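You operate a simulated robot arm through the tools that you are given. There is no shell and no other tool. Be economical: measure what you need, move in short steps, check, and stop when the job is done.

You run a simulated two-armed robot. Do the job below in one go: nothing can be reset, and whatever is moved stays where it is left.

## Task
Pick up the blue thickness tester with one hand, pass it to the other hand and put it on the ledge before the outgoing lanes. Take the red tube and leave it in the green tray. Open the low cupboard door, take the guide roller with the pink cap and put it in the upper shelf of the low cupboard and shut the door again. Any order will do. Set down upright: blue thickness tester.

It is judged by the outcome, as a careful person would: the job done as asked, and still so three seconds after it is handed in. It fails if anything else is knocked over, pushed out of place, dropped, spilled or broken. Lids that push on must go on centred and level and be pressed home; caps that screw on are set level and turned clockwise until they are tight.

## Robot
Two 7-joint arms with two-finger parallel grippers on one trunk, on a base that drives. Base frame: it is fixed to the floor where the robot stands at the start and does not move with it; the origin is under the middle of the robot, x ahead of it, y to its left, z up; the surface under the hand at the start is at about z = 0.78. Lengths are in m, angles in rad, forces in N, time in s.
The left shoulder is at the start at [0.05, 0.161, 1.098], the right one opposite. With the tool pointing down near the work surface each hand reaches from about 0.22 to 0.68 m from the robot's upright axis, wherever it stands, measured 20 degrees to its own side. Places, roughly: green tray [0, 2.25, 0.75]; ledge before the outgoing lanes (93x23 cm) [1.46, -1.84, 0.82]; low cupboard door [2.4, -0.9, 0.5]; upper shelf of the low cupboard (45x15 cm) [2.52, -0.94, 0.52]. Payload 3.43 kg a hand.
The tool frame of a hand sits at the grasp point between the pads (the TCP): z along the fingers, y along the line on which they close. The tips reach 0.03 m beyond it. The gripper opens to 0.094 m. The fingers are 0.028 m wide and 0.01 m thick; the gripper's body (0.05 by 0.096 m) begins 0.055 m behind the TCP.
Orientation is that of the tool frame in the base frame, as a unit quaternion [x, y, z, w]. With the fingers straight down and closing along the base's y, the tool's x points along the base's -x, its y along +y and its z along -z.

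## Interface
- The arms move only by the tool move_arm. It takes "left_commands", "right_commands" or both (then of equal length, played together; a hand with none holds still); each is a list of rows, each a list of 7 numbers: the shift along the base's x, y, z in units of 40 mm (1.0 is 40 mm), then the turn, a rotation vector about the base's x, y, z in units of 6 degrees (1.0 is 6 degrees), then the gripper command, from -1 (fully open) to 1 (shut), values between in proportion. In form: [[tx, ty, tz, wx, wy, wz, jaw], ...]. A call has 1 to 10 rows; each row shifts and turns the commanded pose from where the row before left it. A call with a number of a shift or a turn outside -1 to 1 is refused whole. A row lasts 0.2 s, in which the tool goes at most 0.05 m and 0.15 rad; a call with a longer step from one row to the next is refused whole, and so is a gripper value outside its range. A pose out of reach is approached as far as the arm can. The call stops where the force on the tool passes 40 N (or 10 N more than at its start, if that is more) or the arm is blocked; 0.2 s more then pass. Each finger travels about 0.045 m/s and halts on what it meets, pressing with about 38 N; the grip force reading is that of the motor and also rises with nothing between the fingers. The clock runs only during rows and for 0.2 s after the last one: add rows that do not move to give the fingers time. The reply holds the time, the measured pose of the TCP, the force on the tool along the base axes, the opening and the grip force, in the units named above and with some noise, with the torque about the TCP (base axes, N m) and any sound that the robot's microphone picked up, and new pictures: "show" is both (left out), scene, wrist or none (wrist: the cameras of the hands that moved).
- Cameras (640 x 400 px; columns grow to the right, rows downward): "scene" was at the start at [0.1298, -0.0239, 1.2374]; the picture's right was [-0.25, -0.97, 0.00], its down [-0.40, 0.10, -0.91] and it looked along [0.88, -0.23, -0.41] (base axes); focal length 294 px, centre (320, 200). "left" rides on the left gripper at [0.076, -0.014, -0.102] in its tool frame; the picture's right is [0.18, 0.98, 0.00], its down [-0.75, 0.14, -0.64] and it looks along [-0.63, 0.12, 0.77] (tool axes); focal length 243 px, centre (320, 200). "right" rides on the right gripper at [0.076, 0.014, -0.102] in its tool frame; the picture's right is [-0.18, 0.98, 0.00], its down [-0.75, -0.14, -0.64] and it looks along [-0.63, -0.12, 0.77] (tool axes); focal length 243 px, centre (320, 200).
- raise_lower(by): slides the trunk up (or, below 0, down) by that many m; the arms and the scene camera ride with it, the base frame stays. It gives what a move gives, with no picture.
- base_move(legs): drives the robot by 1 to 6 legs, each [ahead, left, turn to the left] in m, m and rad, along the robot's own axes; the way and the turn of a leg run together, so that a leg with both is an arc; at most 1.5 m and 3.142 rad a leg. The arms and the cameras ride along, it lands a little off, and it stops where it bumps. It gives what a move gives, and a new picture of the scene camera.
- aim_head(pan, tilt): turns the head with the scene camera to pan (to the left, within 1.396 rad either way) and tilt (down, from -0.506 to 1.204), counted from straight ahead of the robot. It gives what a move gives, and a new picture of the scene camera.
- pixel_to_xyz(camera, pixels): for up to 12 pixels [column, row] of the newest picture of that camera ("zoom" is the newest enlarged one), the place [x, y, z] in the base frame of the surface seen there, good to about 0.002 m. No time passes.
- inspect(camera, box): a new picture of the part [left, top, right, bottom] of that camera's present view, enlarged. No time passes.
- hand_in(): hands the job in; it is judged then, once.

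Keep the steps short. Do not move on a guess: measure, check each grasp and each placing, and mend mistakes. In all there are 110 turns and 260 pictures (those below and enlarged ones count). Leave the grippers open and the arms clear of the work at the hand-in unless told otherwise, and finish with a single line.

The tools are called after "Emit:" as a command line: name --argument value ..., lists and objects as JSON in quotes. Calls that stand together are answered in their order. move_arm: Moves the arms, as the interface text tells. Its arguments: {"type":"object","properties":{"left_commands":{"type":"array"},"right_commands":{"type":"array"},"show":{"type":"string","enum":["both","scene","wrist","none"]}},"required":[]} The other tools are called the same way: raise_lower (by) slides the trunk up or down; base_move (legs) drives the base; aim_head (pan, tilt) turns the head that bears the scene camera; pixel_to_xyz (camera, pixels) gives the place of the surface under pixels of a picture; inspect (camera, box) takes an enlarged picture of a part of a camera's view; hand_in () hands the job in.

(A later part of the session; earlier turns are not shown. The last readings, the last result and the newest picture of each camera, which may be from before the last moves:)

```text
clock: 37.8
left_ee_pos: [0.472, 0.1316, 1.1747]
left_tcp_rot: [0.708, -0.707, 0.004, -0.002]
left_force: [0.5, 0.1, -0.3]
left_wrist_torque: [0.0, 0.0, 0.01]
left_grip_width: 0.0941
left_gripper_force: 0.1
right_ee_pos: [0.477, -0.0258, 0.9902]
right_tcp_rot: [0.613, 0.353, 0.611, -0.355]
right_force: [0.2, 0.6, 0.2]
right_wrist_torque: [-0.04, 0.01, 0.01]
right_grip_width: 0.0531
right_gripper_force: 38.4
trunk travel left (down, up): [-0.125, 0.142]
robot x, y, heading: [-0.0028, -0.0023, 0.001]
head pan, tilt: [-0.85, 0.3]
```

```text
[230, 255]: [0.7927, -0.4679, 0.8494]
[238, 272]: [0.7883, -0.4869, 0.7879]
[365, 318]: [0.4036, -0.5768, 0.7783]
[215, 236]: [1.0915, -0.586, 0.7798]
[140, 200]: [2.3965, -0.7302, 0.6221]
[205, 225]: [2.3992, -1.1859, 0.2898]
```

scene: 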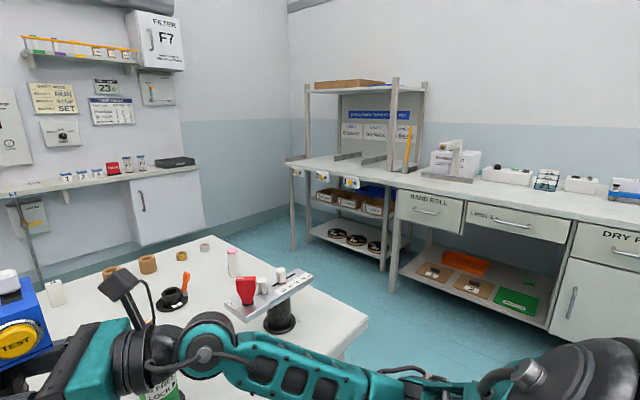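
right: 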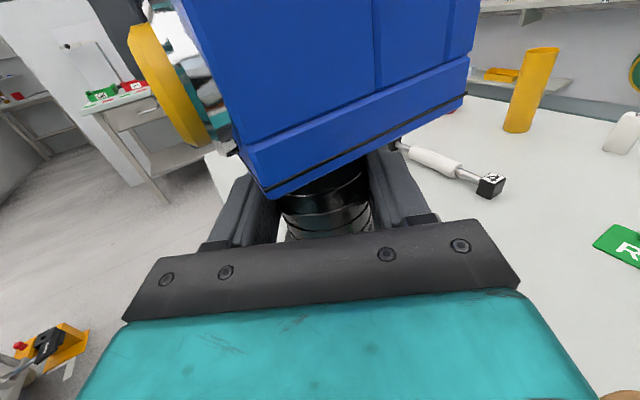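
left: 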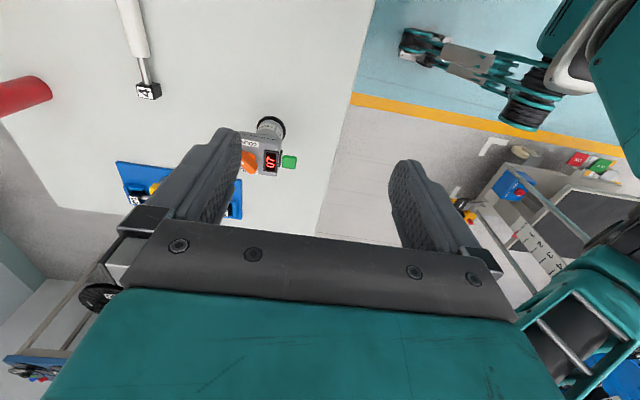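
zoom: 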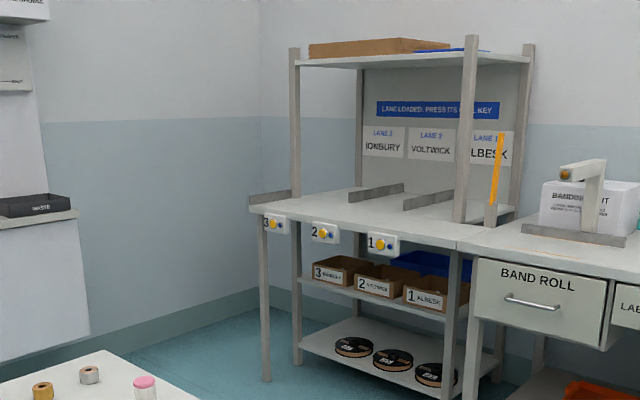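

Ledge: z 0.819, y −1.71…−1.96, x 0.99…1.92, with lane keys on its front face to avoid. I back off from the table and see.

Emit:
move_arm --left_commands '[[-0.5, 0.7, 0.5, 0, 0, 0, -1], [-0.5, 0.7, 0.5, 0, 0, 0, -1], [-0.5, 0.7, 0.5, 0, 0, 0, -1], [0, 0, 0, 0, 0, 0, -1]]' --right_commands '[[0, 0, 0.5, 0, 0, 0, 1], [0, 0, 0.5, 0, 0, 0, 1], [0, 0, 0.5, 0, 0, 0, 1], [0, 0, 0, 0, 0, 0, 1]]' --show "none"

Emit:
base_move --legs '[[-0.3, 0, 0]]'

```text
clock: 38.8
left_ee_pos: [0.4107, 0.216, 1.2361]
left_tcp_rot: [0.708, -0.706, 0.003, -0.002]
left_force: [0.9, 0.2, 0.5]
left_wrist_torque: [0.0, -0.02, 0.03]
left_grip_width: 0.0939
left_gripper_force: 0.1
right_ee_pos: [0.4777, -0.0261, 1.0503]
right_tcp_rot: [0.613, 0.353, 0.612, -0.354]
right_force: [-0.7, 0.4, -2.7]
right_wrist_torque: [0.0, 0.02, -0.02]
right_grip_width: 0.0525
right_gripper_force: 38.2
trunk travel left (down, up): [-0.125, 0.142]
robot x, y, heading: [-0.0014, 0.0004, 0.003]
head pan, tilt: [-0.85, 0.3]
```

```text
clock: 40.9
left_ee_pos: [0.1112, 0.2145, 1.235]
left_tcp_rot: [-0.707, 0.707, -0.004, 0.002]
left_force: [0.1, -0.5, 0.2]
left_wrist_torque: [-0.02, -0.02, 0.02]
left_grip_width: 0.094
left_gripper_force: 0.0
right_ee_pos: [0.1764, -0.0275, 1.0505]
right_tcp_rot: [0.613, 0.353, 0.613, -0.353]
right_force: [-0.5, 0.2, -3.0]
right_wrist_torque: [-0.04, 0.03, -0.01]
right_grip_width: 0.0528
right_gripper_force: 37.6
trunk travel left (down, up): [-0.125, 0.142]
robot x, y, heading: [-0.3, 0.0008, -0.001]
head pan, tilt: [-0.85, 0.3]
```

scene: 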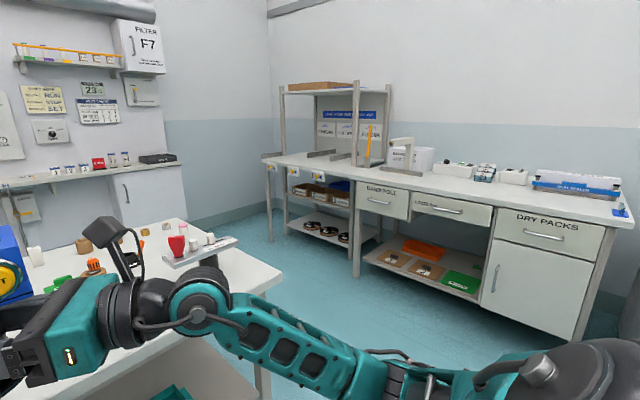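

Clear floor ahead of the benches. I turn right 90°, drive 0.55 ahead, and look.

Emit:
base_move --legs '[[0, 0, -1.5708], [0.55, 0, 0]]'

Emit:
aim_head --pan 0.5 --tilt 0.45

```text
clock: 47.9
left_ee_pos: [-0.0864, -0.9642, 1.2362]
left_tcp_rot: [-0.001, 1.0, -0.005, -0.001]
left_force: [0.3, -0.2, 0.4]
left_wrist_torque: [0.03, 0.03, 0.02]
left_grip_width: 0.0939
left_gripper_force: 0.0
right_ee_pos: [-0.3291, -1.0288, 1.0492]
right_tcp_rot: [0.683, -0.184, 0.683, 0.184]
right_force: [0.6, -0.1, -3.0]
right_wrist_torque: [0.01, 0.04, 0.0]
right_grip_width: 0.0525
right_gripper_force: 38.1
trunk travel left (down, up): [-0.125, 0.142]
robot x, y, heading: [-0.3002, -0.5524, -1.571]
head pan, tilt: [-0.85, 0.3]
```

scene: 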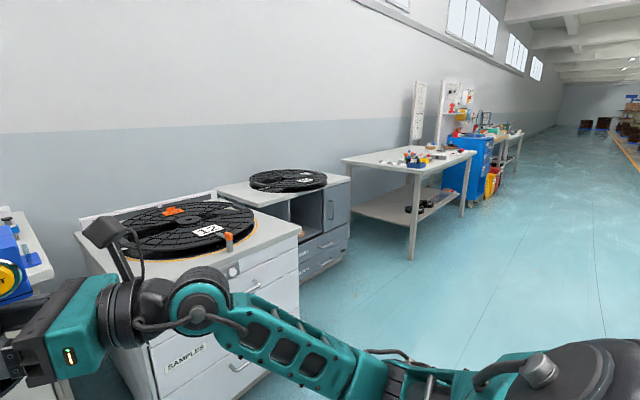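

```text
clock: 49.4
left_ee_pos: [-0.0871, -0.9642, 1.2352]
left_tcp_rot: [0.0, 1.0, -0.005, -0.002]
left_force: [0.2, 0.3, 0.2]
left_wrist_torque: [-0.02, 0.01, -0.02]
left_grip_width: 0.094
left_gripper_force: 0.0
right_ee_pos: [-0.3298, -1.0289, 1.0511]
right_tcp_rot: [0.683, -0.184, 0.683, 0.183]
right_force: [-0.8, 0.1, -2.8]
right_wrist_torque: [0.03, 0.0, 0.02]
right_grip_width: 0.0524
right_gripper_force: 38.7
trunk travel left (down, up): [-0.125, 0.142]
robot x, y, heading: [-0.3011, -0.5514, -1.573]
head pan, tilt: [0.499, 0.45]
```

scene: 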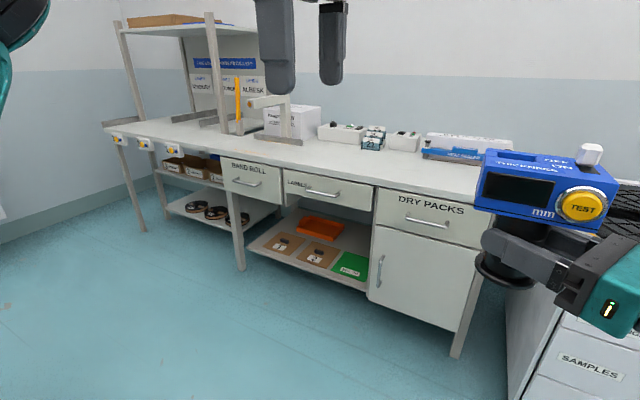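

I yaw the right hand 30° more toward straight ahead, then drive on: 0.5 ahead and 1.5 to the left, past the table.

Emit:
move_arm --right_commands '[[0, 0, 0, 0, 0, -1, 1], [0, 0, 0, 0, 0, -1, 1], [0, 0, 0, 0, 0, -1, 1], [0, 0, 0, 0, 0, -1, 1], [0, 0, 0, 0, 0, -1, 1], [0, 0, 0, 0, 0, 0, 1]]' --show "none"

Emit:
base_move --legs '[[0.5, 0, 0], [0, 1.5, 0]]'

```text
clock: 50.7
left_ee_pos: [-0.0857, -0.9631, 1.2354]
left_tcp_rot: [0.0, 1.0, -0.005, -0.001]
left_force: [0.9, 0.0, -0.6]
left_wrist_torque: [-0.02, 0.04, -0.01]
left_grip_width: 0.0938
left_gripper_force: 0.0
right_ee_pos: [-0.3829, -1.0435, 1.0163]
right_tcp_rot: [0.673, -0.307, 0.522, 0.424]
right_force: [-0.8, -0.4, -2.9]
right_wrist_torque: [-0.04, 0.04, 0.0]
right_grip_width: 0.0521
right_gripper_force: 37.9
right hand out of reach, approached as far as the arm can: row 5
trunk travel left (down, up): [-0.125, 0.142]
robot x, y, heading: [-0.3009, -0.5563, -1.568]
head pan, tilt: [0.499, 0.45]
stopped in row 6 (right hand): the arm was blocked; the commanded pose is now the measured one
```

```text
clock: 66.5
left_ee_pos: [1.4062, -1.4697, 1.2345]
left_tcp_rot: [0.003, 1.0, -0.005, 0.0]
left_force: [-0.3, 0.7, -1.2]
left_wrist_torque: [0.01, 0.0, -0.02]
left_grip_width: 0.094
left_gripper_force: 0.0
right_ee_pos: [1.1099, -1.5493, 1.0158]
right_tcp_rot: [0.672, -0.309, 0.521, 0.426]
right_force: [-0.1, -0.1, -2.4]
right_wrist_torque: [0.01, 0.05, -0.01]
right_grip_width: 0.0516
right_gripper_force: 38.4
trunk travel left (down, up): [-0.125, 0.142]
robot x, y, heading: [1.194, -1.0564, -1.581]
head pan, tilt: [0.499, 0.45]
```

scene: 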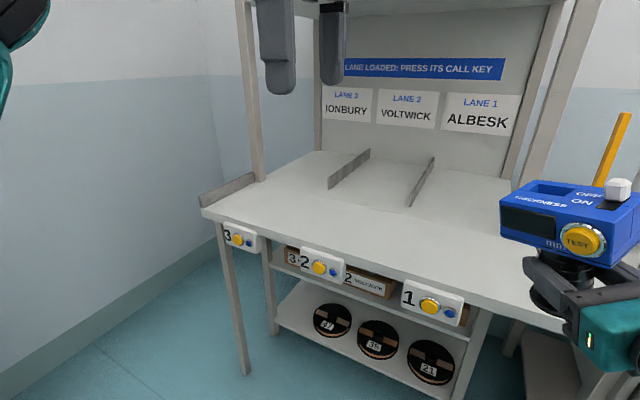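

The right wrist hit a limit and tilted the tester about 15°. I turn the yaw back 15° and level it.

Emit:
move_arm --right_commands '[[0, 0, 0, 0, 0, 0.8, 1], [0, 0, 0, 0.05, -0.4, 0.8, 1], [0, 0, 0, 0.06, -0.6, 0.8, 1], [0, 0, 0, 0.06, -0.6, 0.4, 1], [0, 0, 0, 0.06, -0.6, 0, 1], [0, 0, 0, 0.05, -0.37, 0, 1], [0, 0, 0, 0, 0, 0, 1]]' --show "scene"

```text
clock: 68.1
left_ee_pos: [1.4064, -1.47, 1.2345]
left_tcp_rot: [0.002, 1.0, -0.004, -0.001]
left_force: [0.3, 0.5, 0.0]
left_wrist_torque: [0.03, 0.01, -0.02]
left_grip_width: 0.094
left_gripper_force: 0.0
right_ee_pos: [1.1104, -1.549, 1.0157]
right_tcp_rot: [0.634, -0.264, 0.663, 0.298]
right_force: [-0.5, 0.2, -3.3]
right_wrist_torque: [0.02, 0.01, 0.0]
right_grip_width: 0.0518
right_gripper_force: 37.6
trunk travel left (down, up): [-0.125, 0.142]
robot x, y, heading: [1.193, -1.0572, -1.576]
head pan, tilt: [0.499, 0.45]
```

scene: 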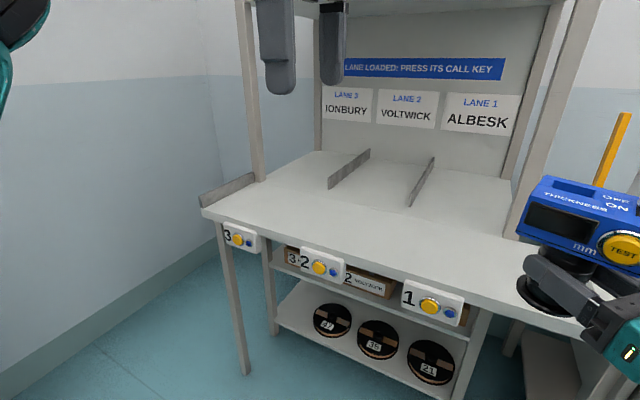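

Tilt is now 3.6°; I level it, then turn the base 20° right so that the hand faces the ledge more squarely, and slide left 0.45.

Emit:
move_arm --right_commands '[[0, 0, 0, 0.577, 0.178, 0, 1], [0, 0, 0, 0, 0, 0, 1]]' --show "none"

Emit:
base_move --legs '[[0, 0, -0.35], [0, 0.45, 0]]'

Emit:
aim_head --pan 0.0 --tilt 0.65

```text
clock: 68.7
left_ee_pos: [1.406, -1.4704, 1.2351]
left_tcp_rot: [0.001, 1.0, -0.005, -0.001]
left_force: [0.0, -0.1, -0.2]
left_wrist_torque: [0.03, 0.0, -0.01]
left_grip_width: 0.0941
left_gripper_force: 0.1
right_ee_pos: [1.111, -1.55, 1.0172]
right_tcp_rot: [0.649, -0.281, 0.649, 0.281]
right_force: [-0.6, 0.0, -3.6]
right_wrist_torque: [0.01, 0.0, 0.0]
right_grip_width: 0.0519
right_gripper_force: 37.8
trunk travel left (down, up): [-0.125, 0.142]
robot x, y, heading: [1.1959, -1.0562, -1.579]
head pan, tilt: [0.499, 0.45]
```

```text
clock: 74.3
left_ee_pos: [1.6739, -1.6737, 1.2349]
left_tcp_rot: [0.175, 0.985, -0.004, -0.001]
left_force: [0.3, 0.1, 0.6]
left_wrist_torque: [0.01, 0.01, 0.02]
left_grip_width: 0.0941
left_gripper_force: 0.0
right_ee_pos: [1.3686, -1.6475, 1.0168]
right_tcp_rot: [0.59, -0.389, 0.59, 0.39]
right_force: [0.1, 0.0, -3.6]
right_wrist_torque: [0.02, 0.05, -0.01]
right_grip_width: 0.0517
right_gripper_force: 37.8
trunk travel left (down, up): [-0.125, 0.142]
robot x, y, heading: [1.6122, -1.2147, -1.924]
head pan, tilt: [0.499, 0.45]
```

scene: 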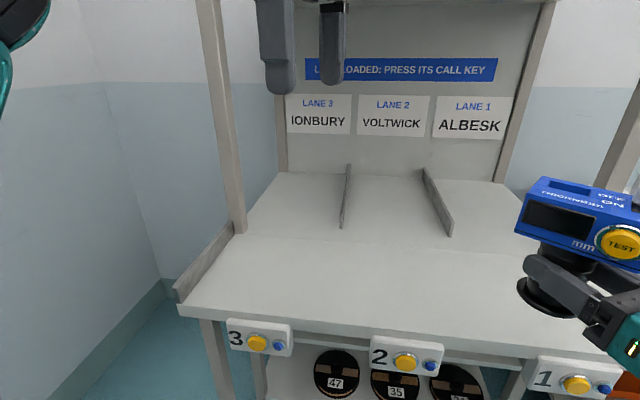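

```text
clock: 75.2
left_ee_pos: [1.6731, -1.6734, 1.2356]
left_tcp_rot: [0.175, 0.985, -0.003, -0.002]
left_force: [0.3, -0.9, -1.2]
left_wrist_torque: [0.01, 0.02, -0.03]
left_grip_width: 0.0941
left_gripper_force: 0.0
right_ee_pos: [1.3691, -1.6473, 1.0165]
right_tcp_rot: [0.591, -0.389, 0.59, 0.389]
right_force: [-0.3, 0.0, -3.3]
right_wrist_torque: [-0.03, 0.01, 0.0]
right_grip_width: 0.0515
right_gripper_force: 38.2
trunk travel left (down, up): [-0.125, 0.142]
robot x, y, heading: [1.6119, -1.214, -1.926]
head pan, tilt: [0.0, 0.649]
```

scene: 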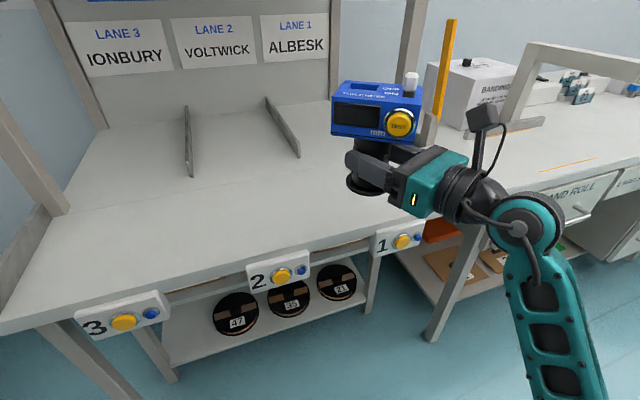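

The hand faces the ledge at 23° and the ledge below is empty. I move forward 0.138 in −y at this height.

Emit:
move_arm --right_commands '[[0, -0.7, 0, 0, 0, 0, 1], [0, -0.7, 0, 0, 0, 0, 1], [0, -0.7, 0, 0, 0, 0, 1], [0, -0.7, 0, 0, 0, 0, 1], [0, -0.65, 0, 0, 0, 0, 1], [0, 0, 0, 0, 0, 0, 1]]'

```text
clock: 76.6
left_ee_pos: [1.6733, -1.6743, 1.2346]
left_tcp_rot: [0.175, 0.984, -0.005, -0.002]
left_force: [-0.6, 1.1, 0.6]
left_wrist_torque: [-0.02, 0.02, 0.0]
left_grip_width: 0.0942
left_gripper_force: 0.0
right_ee_pos: [1.3693, -1.786, 1.0164]
right_tcp_rot: [0.59, -0.389, 0.59, 0.391]
right_force: [0.3, -0.2, -4.1]
right_wrist_torque: [0.02, -0.01, 0.0]
right_grip_width: 0.0513
right_gripper_force: 38.1
trunk travel left (down, up): [-0.125, 0.142]
robot x, y, heading: [1.6146, -1.2165, -1.928]
head pan, tilt: [0.0, 0.649]
```

scene: 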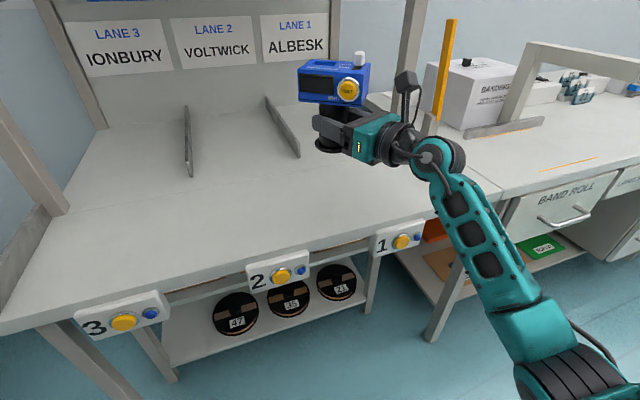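
right: 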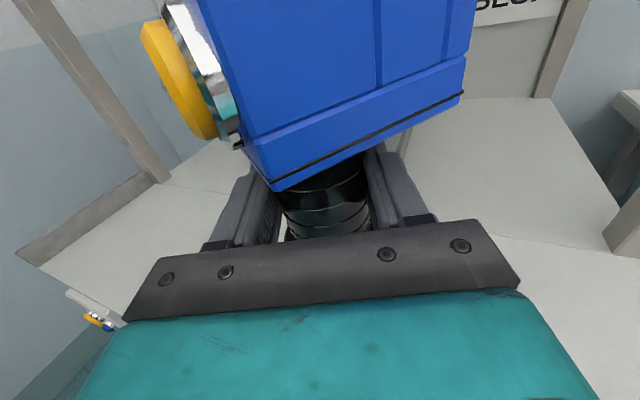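

To keep the wrist between lane keys 1 (x≈1.24) and 2 (x≈1.50), I shift +x by 0.08 and start down.

Emit:
move_arm --right_commands '[[0.7, 0, 0, 0, 0, 0, 1], [0.7, 0, 0, 0, 0, 0, 1], [0.6, 0, -0.3, 0, 0, 0, 1], [0, 0, -0.7, 0, 0, 0, 1], [0, 0, -0.7, 0, 0, 0, 1], [0, 0, -0.7, 0, 0, 0, 1], [0, 0, 0, 0, 0, 0, 1]]'

```text
clock: 78.2
left_ee_pos: [1.674, -1.6746, 1.2358]
left_tcp_rot: [0.175, 0.985, -0.004, -0.002]
left_force: [-0.3, -0.1, -1.2]
left_wrist_torque: [-0.01, 0.02, 0.02]
left_grip_width: 0.0942
left_gripper_force: 0.0
right_ee_pos: [1.4491, -1.786, 0.9193]
right_tcp_rot: [0.591, -0.388, 0.591, 0.389]
right_force: [0.1, -0.7, -2.3]
right_wrist_torque: [0.02, 0.0, 0.0]
right_grip_width: 0.0513
right_gripper_force: 38.0
trunk travel left (down, up): [-0.125, 0.142]
robot x, y, heading: [1.6157, -1.2124, -1.921]
head pan, tilt: [0.0, 0.649]
```

scene: 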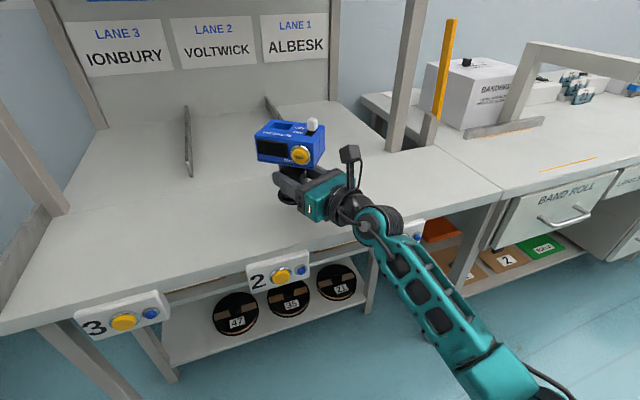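
right: 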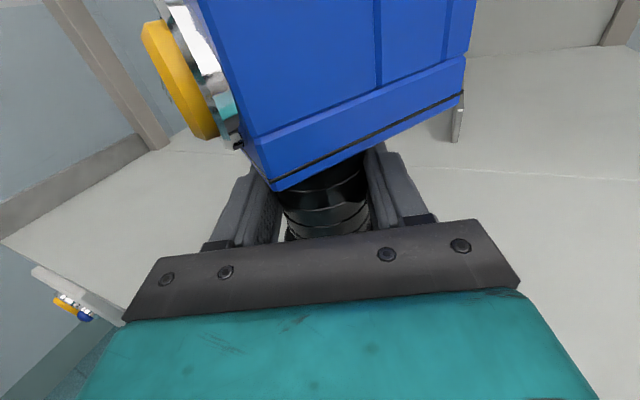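

Grip at z 0.919, contact expected at ≈0.865. I lower to 0.872 and look closely.

Emit:
move_arm --right_commands '[[0, 0, -0.5, 0, 0, 0, 1], [0, 0, -0.5, 0, 0, 0, 1], [0, 0, -0.18, 0, 0, 0, 1], [0, 0, 0, 0, 0, 0, 1]]' --show "none"

Emit:
inspect --camera "scene" --box '[220, 110, 460, 260]'

```text
clock: 79.2
left_ee_pos: [1.6738, -1.6736, 1.2359]
left_tcp_rot: [0.176, 0.984, -0.004, -0.002]
left_force: [0.6, -1.4, -0.7]
left_wrist_torque: [0.03, -0.01, -0.02]
left_grip_width: 0.0941
left_gripper_force: 0.0
right_ee_pos: [1.4481, -1.7858, 0.874]
right_tcp_rot: [0.591, -0.388, 0.59, 0.391]
right_force: [0.4, 0.2, -3.0]
right_wrist_torque: [0.02, 0.0, -0.03]
right_grip_width: 0.0514
right_gripper_force: 37.8
trunk travel left (down, up): [-0.125, 0.142]
robot x, y, heading: [1.6158, -1.216, -1.93]
head pan, tilt: [0.0, 0.649]
```

```text
2.67 times, centred on (340, 185) of scene
```

zoom: 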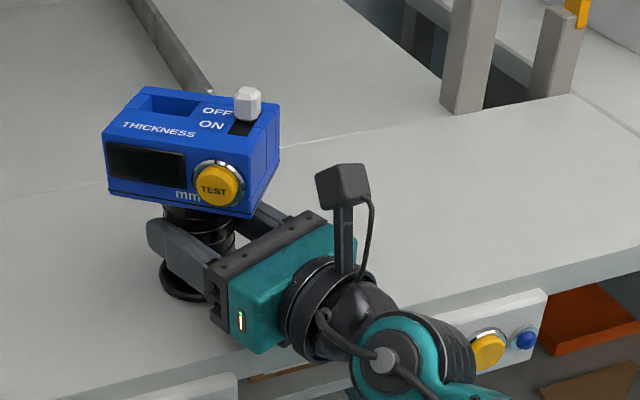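

Key 1 is clear of the wrist by some distance. I check the box's top corners for level, and step down 8 mm.

Emit:
pixel_to_xyz --camera "zoom" --pixels '[[150, 92], [275, 108], [108, 140], [238, 165], [165, 280], [188, 298], [470, 330], [440, 340], [400, 330]]'

Emit:
move_arm --right_commands '[[0, 0, -0.1, 0, 0, 0, 1], [0, 0, -0.06, 0, 0, 0, 1], [0, 0, -0.05, 0, 0, 0, 1], [0, 0, 0, 0, 0, 0, 1]]' --show "none"

```text
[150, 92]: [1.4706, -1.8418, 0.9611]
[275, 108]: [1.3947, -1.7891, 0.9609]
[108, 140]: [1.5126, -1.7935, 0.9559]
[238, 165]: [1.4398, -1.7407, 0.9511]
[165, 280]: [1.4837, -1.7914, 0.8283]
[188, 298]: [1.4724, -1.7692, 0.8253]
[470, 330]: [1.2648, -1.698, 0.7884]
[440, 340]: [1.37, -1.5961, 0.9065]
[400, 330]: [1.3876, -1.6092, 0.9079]
```

```text
clock: 80.2
left_ee_pos: [1.6736, -1.6716, 1.2363]
left_tcp_rot: [0.175, 0.985, -0.006, -0.001]
left_force: [-0.6, -0.4, 0.6]
left_wrist_torque: [0.04, 0.02, 0.0]
left_grip_width: 0.094
left_gripper_force: 0.0
right_ee_pos: [1.4484, -1.7853, 0.8709]
right_tcp_rot: [0.587, -0.386, 0.592, 0.395]
right_force: [-1.2, 0.5, 24.0]
right_wrist_torque: [0.6, 0.03, 0.05]
right_grip_width: 0.0514
right_gripper_force: 38.6
trunk travel left (down, up): [-0.125, 0.142]
robot x, y, heading: [1.609, -1.2145, -1.927]
head pan, tilt: [0.0, 0.649]
```

Contact: 24 N at z 0.871. I ease up 4 mm of command, then open.

Emit:
move_arm --right_commands '[[0, 0, 0.1, 0, 0, 0, 1], [0, 0, 0, 0, 0, 0, 1]]' --show "none"

Emit:
move_arm --right_commands '[[0, 0, 0, 0, 0, 0, 0.5], [0, 0, 0, 0, 0, 0, 0], [0, 0, 0, 0, 0, 0, -1], [0, 0, 0, 0, 0, 0, -1], [0, 0, 0, 0, 0, 0, -1]]'

Emit:
inspect --camera "scene" --box '[220, 110, 460, 260]'

```text
clock: 80.8
left_ee_pos: [1.6755, -1.6729, 1.2344]
left_tcp_rot: [0.176, 0.984, -0.004, -0.002]
left_force: [-0.1, 0.6, 0.7]
left_wrist_torque: [-0.02, 0.0, 0.0]
left_grip_width: 0.094
left_gripper_force: 0.1
right_ee_pos: [1.4488, -1.7852, 0.8707]
right_tcp_rot: [0.589, -0.387, 0.591, 0.392]
right_force: [-2.1, -6.2, 17.2]
right_wrist_torque: [0.13, -0.07, 0.04]
right_grip_width: 0.0514
right_gripper_force: 38.0
trunk travel left (down, up): [-0.125, 0.142]
robot x, y, heading: [1.6151, -1.2137, -1.926]
head pan, tilt: [0.0, 0.649]
```

```text
clock: 82.0
left_ee_pos: [1.6736, -1.6726, 1.235]
left_tcp_rot: [0.175, 0.985, -0.005, -0.002]
left_force: [0.3, -0.2, -0.3]
left_wrist_torque: [-0.01, 0.01, 0.01]
left_grip_width: 0.0939
left_gripper_force: 0.1
right_ee_pos: [1.4484, -1.7854, 0.8688]
right_tcp_rot: [0.592, -0.388, 0.589, 0.39]
right_force: [-0.3, 0.4, -0.5]
right_wrist_torque: [-0.03, -0.01, 0.0]
right_grip_width: 0.0941
right_gripper_force: 0.1
trunk travel left (down, up): [-0.125, 0.142]
robot x, y, heading: [1.6119, -1.2129, -1.925]
head pan, tilt: [0.0, 0.649]
```

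scene: 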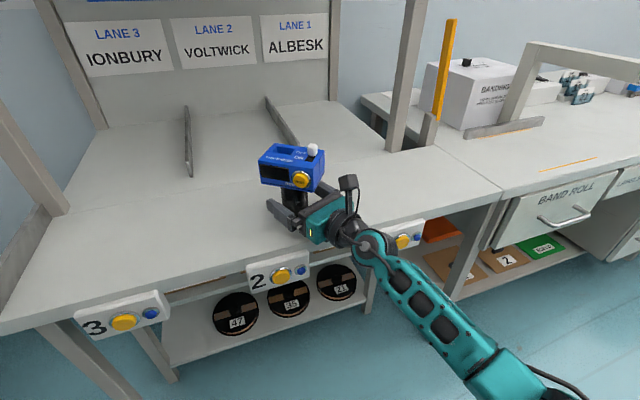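
right: 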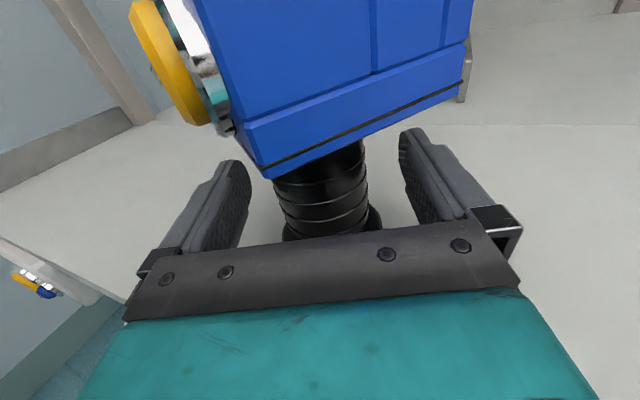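

```text
2.67 times, centred on (340, 185) of scene
```

zoom: 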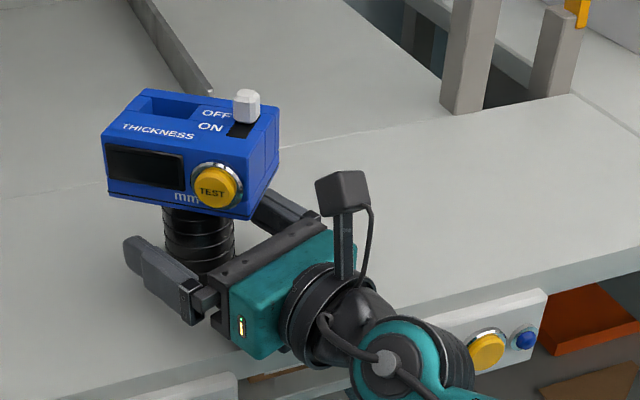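

It stands upright. I withdraw straight back along the hand's axis.

Emit:
move_arm --right_commands '[[-0.296, 0.689, 0, 0, 0, 0, -1], [-0.296, 0.689, 0, 0, 0, 0, -1], [-0.296, 0.689, 0, 0, 0, 0, -1], [-0.296, 0.689, 0, 0, 0, 0, -1], [-0.296, 0.689, 0.3, 0, 0, 0, -1], [0, 0.6, 0.8, 0, 0, 0, -1], [0, 0.4, 0.9, 0, 0, 0, -1], [0, 0, 0.9, 0, 0, 0, -1]]' --show "scene"

```text
clock: 83.8
left_ee_pos: [1.6736, -1.6745, 1.2338]
left_tcp_rot: [0.176, 0.984, -0.005, -0.001]
left_force: [-0.1, 0.5, 0.2]
left_wrist_torque: [0.01, -0.02, 0.01]
left_grip_width: 0.094
left_gripper_force: 0.1
right_ee_pos: [1.3892, -1.6074, 0.9849]
right_tcp_rot: [0.591, -0.388, 0.59, 0.389]
right_force: [-1.1, -0.8, 0.4]
right_wrist_torque: [0.01, 0.02, 0.0]
right_grip_width: 0.0941
right_gripper_force: 0.1
trunk travel left (down, up): [-0.125, 0.142]
robot x, y, heading: [1.6148, -1.2121, -1.925]
head pan, tilt: [0.0, 0.649]
```

scene: 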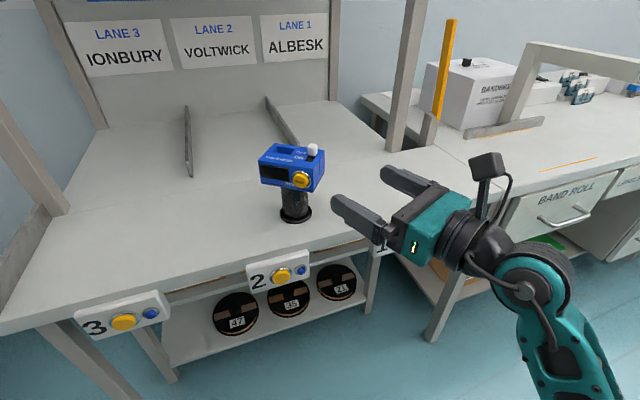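

The tester stands on the ledge, untouched. I back away, turn to face the cupboard, and look.

Emit:
base_move --legs '[[-0.4, 0, 0], [0, 0, 1.925], [-0.2, -0.1, 0]]'

Emit:
aim_head --pan 0.0 --tilt 0.6

```text
clock: 92.2
left_ee_pos: [1.9647, -0.7237, 1.2363]
left_tcp_rot: [-0.704, 0.71, -0.004, 0.003]
left_force: [0.0, -0.2, 0.2]
left_wrist_torque: [0.01, -0.04, 0.01]
left_grip_width: 0.094
left_gripper_force: 0.0
right_ee_pos: [1.9999, -1.0139, 0.985]
right_tcp_rot: [0.657, 0.26, 0.659, -0.258]
right_force: [0.2, 0.4, -0.1]
right_wrist_torque: [0.0, 0.01, -0.01]
right_grip_width: 0.0938
right_gripper_force: 0.0
trunk travel left (down, up): [-0.125, 0.142]
robot x, y, heading: [1.5531, -0.933, -0.01]
head pan, tilt: [0.0, 0.649]
```

scene: 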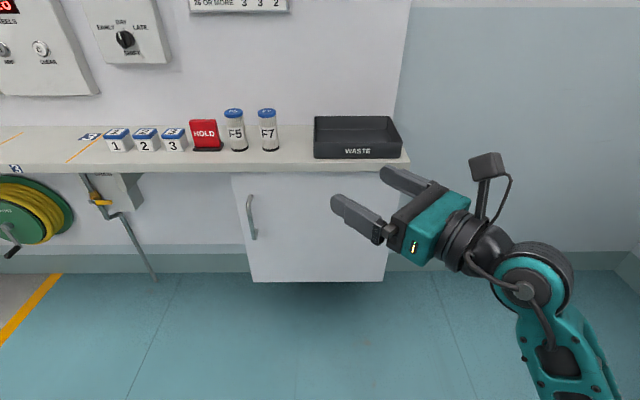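

```text
clock: 92.8
left_ee_pos: [1.965, -0.723, 1.2358]
left_tcp_rot: [-0.704, 0.71, -0.004, 0.003]
left_force: [0.6, 0.4, 0.6]
left_wrist_torque: [0.0, -0.03, 0.0]
left_grip_width: 0.0942
left_gripper_force: 0.0
right_ee_pos: [1.9987, -1.0139, 0.9848]
right_tcp_rot: [0.657, 0.26, 0.658, -0.259]
right_force: [-0.3, 1.0, -0.4]
right_wrist_torque: [0.0, 0.01, 0.01]
right_grip_width: 0.0944
right_gripper_force: 0.1
trunk travel left (down, up): [-0.125, 0.142]
robot x, y, heading: [1.5538, -0.9352, -0.007]
head pan, tilt: [0.0, 0.6]
```

scene: 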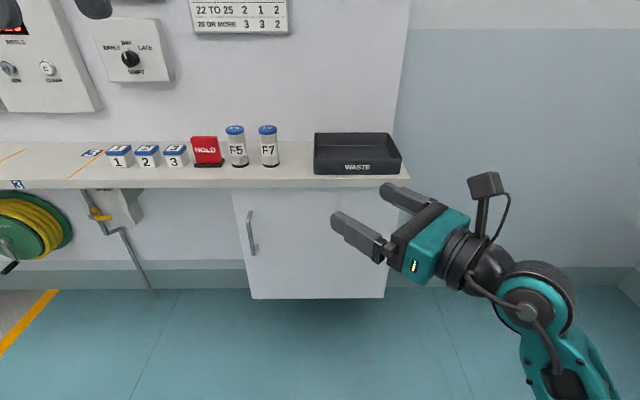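

Emit:
inspect --camera "scene" --box '[220, 170, 300, 300]'

Emit:
pixel_to_xyz --camera "scene" --pixels '[[233, 192], [233, 200], [252, 298], [384, 297], [400, 192], [249, 213], [252, 232], [254, 253], [320, 184], [320, 195], [350, 240], [300, 170]]'

```text
3.08 times, centred on (260, 235) of scene
```

zoom: 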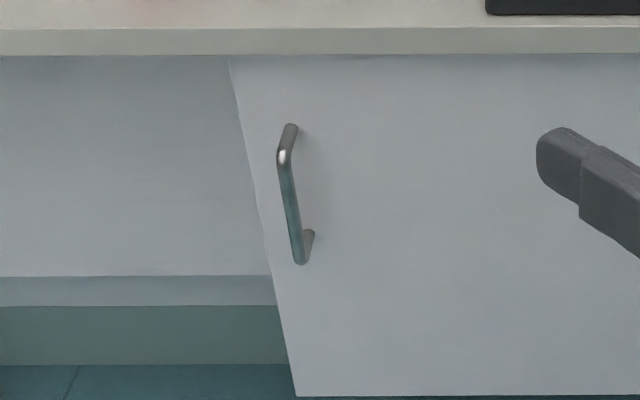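

```text
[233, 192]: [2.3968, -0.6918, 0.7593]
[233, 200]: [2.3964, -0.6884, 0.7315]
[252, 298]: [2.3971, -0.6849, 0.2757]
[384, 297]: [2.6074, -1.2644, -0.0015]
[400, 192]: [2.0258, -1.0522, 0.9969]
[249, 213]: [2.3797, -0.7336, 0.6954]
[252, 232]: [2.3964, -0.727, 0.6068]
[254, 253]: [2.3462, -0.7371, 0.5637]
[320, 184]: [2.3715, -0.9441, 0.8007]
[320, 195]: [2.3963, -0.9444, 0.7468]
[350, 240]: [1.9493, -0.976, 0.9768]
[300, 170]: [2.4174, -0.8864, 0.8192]
```

Door plane x = 2.397, y −0.685…−1.2; handle bar at y ≈ −0.737, z 0.565–0.70, so the hinge is on the right. I turn the right hand over in one smooth sweep so that it points ahead and 30° down.

Emit:
move_arm --right_commands '[[0, 0, 0, -0.716, 0.698, 0.913, -1], [0, 0, 0, -0.779, 0.627, 0.913, -1], [0, 0, 0, -0.836, 0.549, 0.913, -1], [0, 0, 0, -0.885, 0.466, 0.913, -1], [0, 0, 0, -0.925, 0.379, 0.913, -1], [0, 0, 0, -0.957, 0.291, 0.913, -1], [0, 0, 0, -0.98, 0.198, 0.913, -1], [0, 0, 0, -0.995, 0.103, 0.913, -1], [0, 0, 0, -1, 0.007, 0.913, -1], [0, 0, 0, -0.996, -0.089, 0.913, -1]]' --show "none"

Emit:
move_arm --right_commands '[[0, 0, 0, -0.983, -0.182, 0.913, -1], [0, 0, 0, -0.961, -0.276, 0.913, -1], [0, 0, 0, -0.93, -0.367, 0.913, -1], [0, 0, 0, -0.891, -0.454, 0.913, -1], [0, 0, 0, -0.843, -0.537, 0.913, -1], [0, 0, 0, -0.789, -0.614, 0.913, -1], [0, 0, 0, -0.727, -0.687, 0.913, -1], [0, 0, 0, -0.657, -0.754, 0.913, -1], [0, 0, 0, -0.582, -0.813, 0.913, -1], [0, 0, 0, -0.501, -0.865, 0.913, -1]]' --show "none"

Emit:
move_arm --right_commands '[[0, 0, 0, -0.418, -0.908, 0.913, -1], [0, 0, 0, -0.329, -0.944, 0.913, -1], [0, 0, 0, -0.237, -0.972, 0.913, -1], [0, 0, 0, -0.143, -0.99, 0.913, -1], [0, 0, 0, -0.049, -0.999, 0.913, -1], [0, 0, 0, 0, 0, 0, -1]]' --show "scene"

```text
clock: 95.0
left_ee_pos: [1.9648, -0.723, 1.2357]
left_tcp_rot: [-0.704, 0.71, -0.003, 0.003]
left_force: [-0.1, 0.1, 0.0]
left_wrist_torque: [-0.02, 0.02, 0.02]
left_grip_width: 0.094
left_gripper_force: 0.0
right_ee_pos: [1.9987, -1.0145, 0.9839]
right_tcp_rot: [0.634, 0.729, 0.169, -0.195]
right_force: [-0.2, -0.1, -1.0]
right_wrist_torque: [0.04, -0.02, -0.02]
right_grip_width: 0.0937
right_gripper_force: 0.1
trunk travel left (down, up): [-0.125, 0.142]
robot x, y, heading: [1.5509, -0.9356, -0.004]
head pan, tilt: [0.0, 0.6]
```

```text
clock: 97.2
left_ee_pos: [1.9654, -0.7233, 1.2343]
left_tcp_rot: [-0.704, 0.71, -0.005, 0.004]
left_force: [0.3, -0.3, 0.2]
left_wrist_torque: [0.04, 0.0, 0.02]
left_grip_width: 0.0942
left_gripper_force: 0.1
right_ee_pos: [1.998, -1.0144, 0.9841]
right_tcp_rot: [0.227, 0.939, -0.062, 0.251]
right_force: [-0.1, 0.3, -0.9]
right_wrist_torque: [-0.01, 0.05, -0.01]
right_grip_width: 0.094
right_gripper_force: 0.1
trunk travel left (down, up): [-0.125, 0.142]
robot x, y, heading: [1.5529, -0.9377, -0.008]
head pan, tilt: [0.0, 0.6]
```

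```text
clock: 98.6
left_ee_pos: [1.9641, -0.724, 1.2357]
left_tcp_rot: [-0.705, 0.71, -0.003, 0.004]
left_force: [-0.3, -0.2, -0.3]
left_wrist_torque: [-0.01, 0.0, -0.02]
left_grip_width: 0.094
left_gripper_force: 0.0
right_ee_pos: [2.0, -1.0134, 0.9841]
right_tcp_rot: [-0.003, 0.866, 0.0, 0.5]
right_force: [-1.0, 0.4, 0.3]
right_wrist_torque: [0.02, 0.03, 0.02]
right_grip_width: 0.0939
right_gripper_force: 0.2
trunk travel left (down, up): [-0.125, 0.142]
robot x, y, heading: [1.5507, -0.9378, -0.009]
head pan, tilt: [0.0, 0.6]
```

scene: 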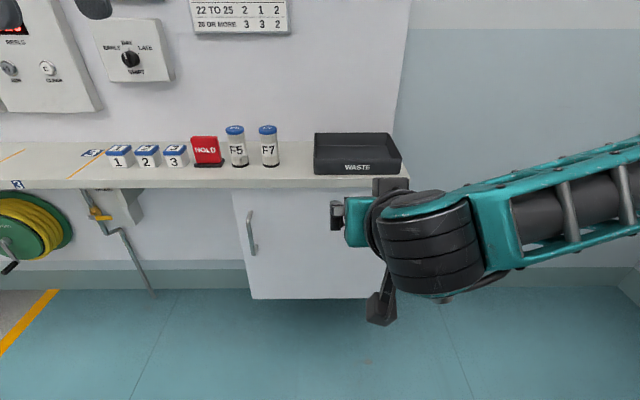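

The right hand now points ahead and 30° down. I move the base left of the door swing and lower the trunk.

Emit:
base_move --legs '[[0.15, 0.33, 0.009]]'

Emit:
raise_lower --by -0.12

Emit:
aim_head --pan -0.1 --tilt 0.75

Emit:
inspect --camera "scene" --box '[240, 120, 400, 220]'

```text
clock: 102.1
left_ee_pos: [2.1156, -0.3894, 1.2355]
left_tcp_rot: [-0.707, 0.707, -0.004, 0.003]
left_force: [-0.2, -0.8, -0.7]
left_wrist_torque: [-0.03, -0.02, 0.01]
left_grip_width: 0.094
left_gripper_force: 0.0
right_ee_pos: [2.1515, -0.6807, 0.9838]
right_tcp_rot: [-0.005, 0.866, 0.0, 0.499]
right_force: [-0.8, -0.3, -0.2]
right_wrist_torque: [0.0, 0.02, 0.01]
right_grip_width: 0.0941
right_gripper_force: 0.1
trunk travel left (down, up): [-0.125, 0.142]
robot x, y, heading: [1.7026, -0.6029, -0.002]
head pan, tilt: [0.0, 0.6]
```

scene: 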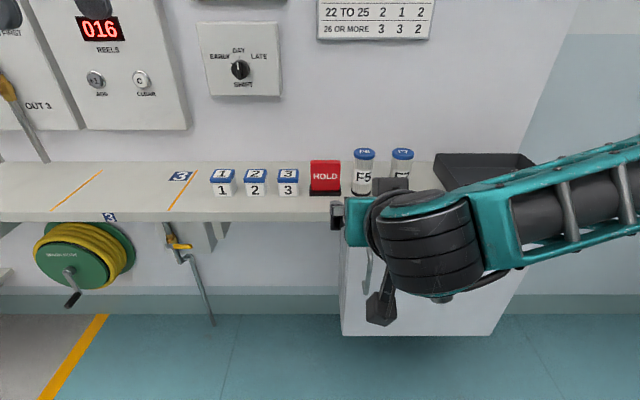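

```text
clock: 103.6
left_ee_pos: [2.1158, -0.3906, 1.1157]
left_tcp_rot: [-0.707, 0.707, -0.004, 0.003]
left_force: [-0.3, 0.0, -0.3]
left_wrist_torque: [-0.01, 0.04, -0.01]
left_grip_width: 0.094
left_gripper_force: 0.0
right_ee_pos: [2.151, -0.6801, 0.8652]
right_tcp_rot: [-0.004, 0.867, 0.001, 0.499]
right_force: [-0.6, -0.2, -0.1]
right_wrist_torque: [-0.03, 0.03, -0.01]
right_grip_width: 0.094
right_gripper_force: 0.0
trunk travel left (down, up): [-0.005, 0.262]
robot x, y, heading: [1.7061, -0.6033, 0.003]
head pan, tilt: [0.0, 0.6]
```

```text
clock: 104.3
left_ee_pos: [2.116, -0.3908, 1.1159]
left_tcp_rot: [-0.707, 0.708, -0.003, 0.003]
left_force: [0.0, -0.7, 1.3]
left_wrist_torque: [-0.01, 0.0, -0.02]
left_grip_width: 0.094
left_gripper_force: 0.0
right_ee_pos: [2.152, -0.6802, 0.8653]
right_tcp_rot: [-0.006, 0.866, 0.002, 0.5]
right_force: [0.2, 0.4, 0.3]
right_wrist_torque: [-0.03, -0.02, 0.0]
right_grip_width: 0.0942
right_gripper_force: 0.0
trunk travel left (down, up): [-0.005, 0.262]
robot x, y, heading: [1.7065, -0.6053, 0.002]
head pan, tilt: [-0.099, 0.75]
```

scene: 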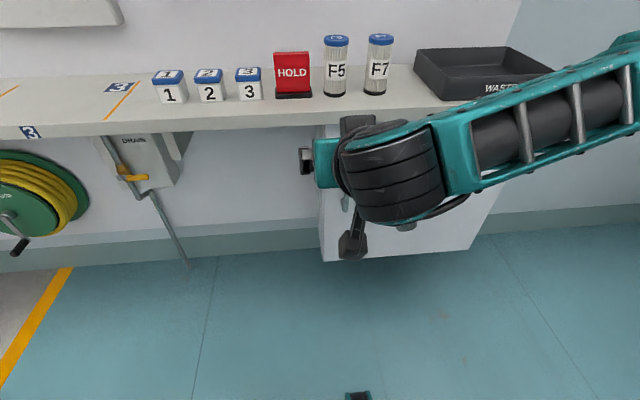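

```text
4.00 times, centred on (320, 170) of scene
```

zoom: 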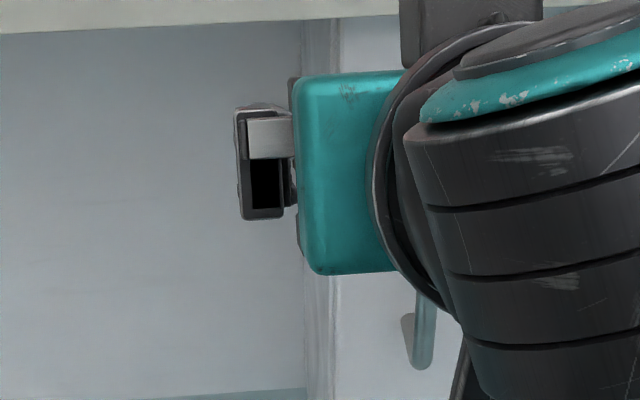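

I move the right hand toward the handle's height and look through its wrist camera.

Emit:
move_arm --right_commands '[[0, -0.29, -0.9, 0, 0, 0, -1], [0.1, -0.29, -0.9, 0, 0, 0, -1], [0.3, -0.29, -0.9, 0, 0, 0, -1], [0.5, -0.29, -0.9, 0, 0, 0, -1], [0.6, -0.29, -0.8, 0, 0, 0, -1], [0, 0, 0, 0, 0, 0, -1]]'

```text
clock: 105.7
left_ee_pos: [2.1153, -0.3901, 1.1158]
left_tcp_rot: [0.707, -0.707, 0.004, -0.002]
left_force: [0.0, -0.6, 0.6]
left_wrist_torque: [0.02, 0.0, 0.02]
left_grip_width: 0.0939
left_gripper_force: 0.0
right_ee_pos: [2.2154, -0.7205, 0.7015]
right_tcp_rot: [-0.003, 0.868, -0.003, 0.497]
right_force: [0.2, -0.3, -0.7]
right_wrist_torque: [0.0, 0.0, -0.02]
right_grip_width: 0.0938
right_gripper_force: 0.0
right hand out of reach, approached as far as the arm can: row 5
trunk travel left (down, up): [-0.005, 0.262]
robot x, y, heading: [1.7025, -0.6078, -0.003]
head pan, tilt: [-0.099, 0.75]
```

scene: 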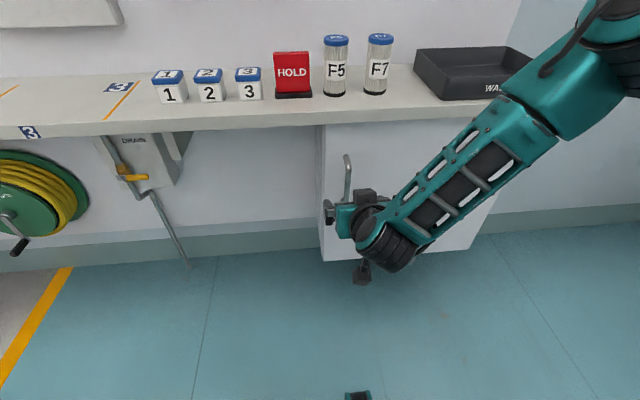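
right: 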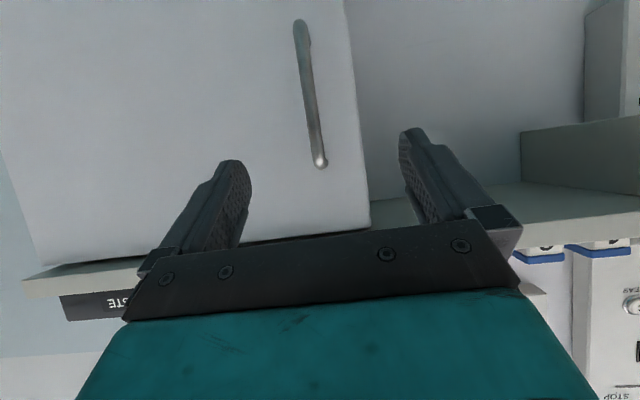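

The handle is visible at (308,90). I measure it, and note the arm's reach limit here – the base must go nearer.

Emit:
pixel_to_xyz --camera "right" --pixels '[[300, 28], [304, 60], [309, 95], [314, 130], [320, 162], [299, 20], [356, 60], [310, 60]]'

Emit:
base_move --legs '[[0.08, -0.03, 0]]'

```text
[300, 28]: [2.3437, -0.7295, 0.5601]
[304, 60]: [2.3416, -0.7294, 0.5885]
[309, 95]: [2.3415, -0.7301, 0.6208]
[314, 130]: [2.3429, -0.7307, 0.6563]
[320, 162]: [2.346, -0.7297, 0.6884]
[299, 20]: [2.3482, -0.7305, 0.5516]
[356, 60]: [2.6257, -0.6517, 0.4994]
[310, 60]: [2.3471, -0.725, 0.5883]
```

```text
clock: 106.8
left_ee_pos: [2.1951, -0.4205, 1.1151]
left_tcp_rot: [-0.707, 0.707, -0.003, 0.003]
left_force: [0.3, 0.5, 0.7]
left_wrist_torque: [-0.01, -0.03, -0.02]
left_grip_width: 0.0938
left_gripper_force: 0.1
right_ee_pos: [2.2947, -0.7509, 0.7006]
right_tcp_rot: [-0.001, 0.868, -0.004, 0.496]
right_force: [0.7, 0.6, 0.5]
right_wrist_torque: [-0.01, -0.04, -0.01]
right_grip_width: 0.094
right_gripper_force: 0.1
trunk travel left (down, up): [-0.005, 0.262]
robot x, y, heading: [1.7836, -0.6345, -0.003]
head pan, tilt: [-0.099, 0.75]
```

scene: 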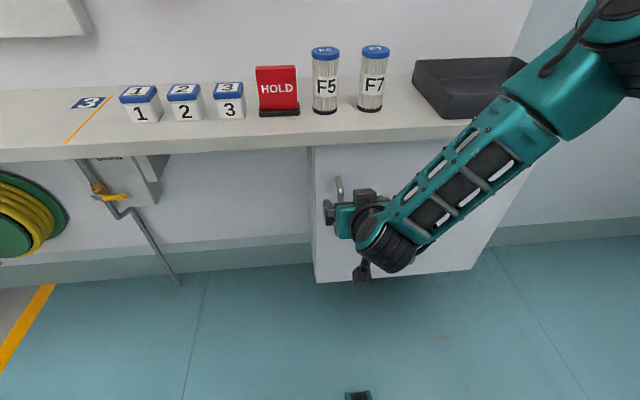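

Handle centre (2.347, −0.730), z 0.555–0.69. I shift y, then go down and forward around the bar and close.

Emit:
move_arm --right_commands '[[0, 0.53, -0.2, 0, 0, 0, -1], [0.3, 0, -0.5, 0, 0, 0, -1], [0.4, 0, -0.5, 0, 0, 0, -1], [0.5, 0, -0.5, 0, 0, 0, -1], [0, 0, 0, 0, 0, 0, 0.2], [0, 0, 0, 0, 0, 0, 1], [0, 0, 0, 0, 0, 0, 1], [0, 0, 0, 0, 0, 0, 1], [0, 0, 0, 0, 0, 0, 1]]'

```text
clock: 108.8
left_ee_pos: [2.1942, -0.4229, 1.1153]
left_tcp_rot: [-0.706, 0.708, -0.003, 0.004]
left_force: [0.5, -0.1, 0.2]
left_wrist_torque: [-0.03, -0.02, 0.0]
left_grip_width: 0.0942
left_gripper_force: 0.0
right_ee_pos: [2.344, -0.7317, 0.6354]
right_tcp_rot: [0.005, 0.869, -0.012, 0.495]
right_force: [-8.8, -28.4, 5.6]
right_wrist_torque: [0.2, 0.03, -0.22]
right_grip_width: 0.018
right_gripper_force: 27.3
right hand out of reach, approached as far as the arm can: row 4
trunk travel left (down, up): [-0.005, 0.262]
robot x, y, heading: [1.7839, -0.6384, -0.005]
head pan, tilt: [-0.099, 0.75]
```

scene: 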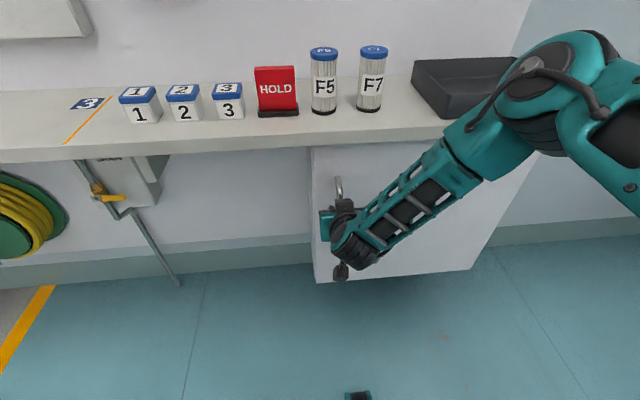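
right: 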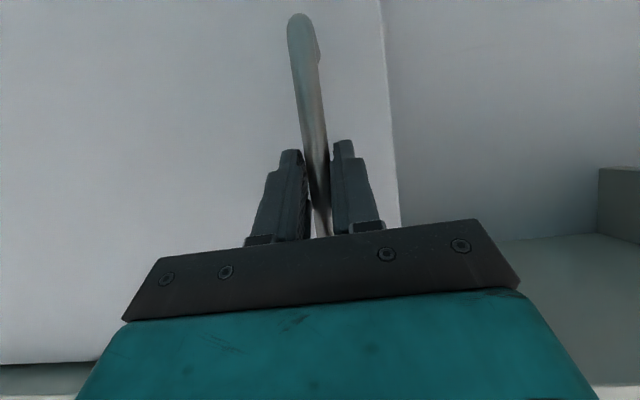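

The bar is gripped. I pull along the arc (hinge ≈ y −1.2), 20° first, yawing with the door.

Emit:
move_arm --right_commands '[[-0.6, -0.1, 0, 0, 0, 0.5, 1], [-0.8, -0.16, 0, 0, 0, 0.7, 1], [-0.8, -0.22, 0, 0, 0, 0.7, 1], [-0.9, -0.3, 0, 0, 0, 0.7, 1], [-0.85, -0.35, 0, 0, 0, 0.7, 1], [0, 0, 0, 0, 0, 0, 1]]'

```text
clock: 109.1
left_ee_pos: [2.1954, -0.4211, 1.1148]
left_tcp_rot: [-0.707, 0.707, -0.004, 0.003]
left_force: [-0.6, 0.6, -0.1]
left_wrist_torque: [-0.03, -0.02, -0.01]
left_grip_width: 0.094
left_gripper_force: 0.1
right_ee_pos: [2.3387, -0.7313, 0.6352]
right_tcp_rot: [0.002, 0.871, -0.016, 0.491]
right_force: [2.2, -2.3, -5.8]
right_wrist_torque: [-0.13, -0.38, -0.15]
right_grip_width: 0.0181
right_gripper_force: 44.6
right hand out of reach, approached as far as the arm can: row 1
trunk travel left (down, up): [-0.005, 0.262]
robot x, y, heading: [1.7818, -0.6339, -0.002]
head pan, tilt: [-0.099, 0.75]
stopped in row 1 (right hand): the force on the tool passed its limit at 49 N (the readings are from after the stop); the commanded pose is now the measured one
```

scene: 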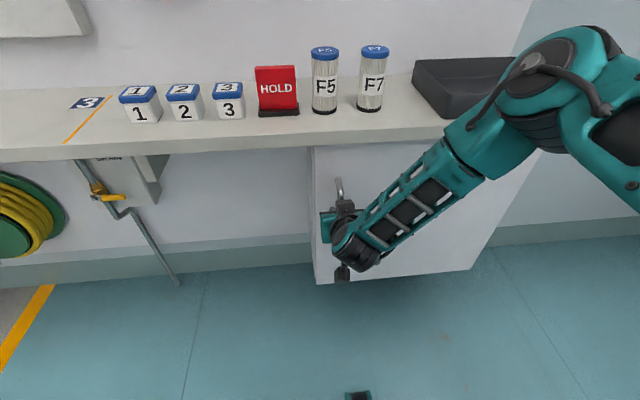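
right: 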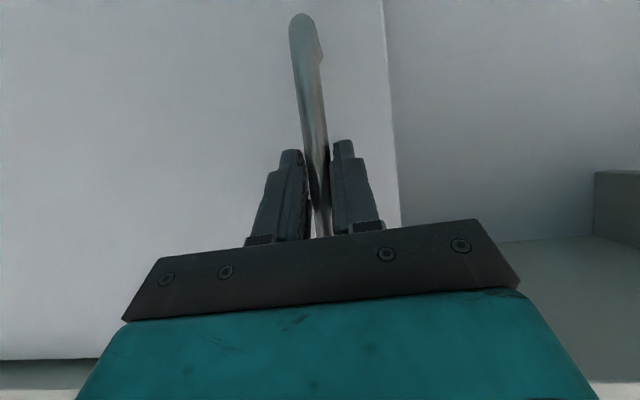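

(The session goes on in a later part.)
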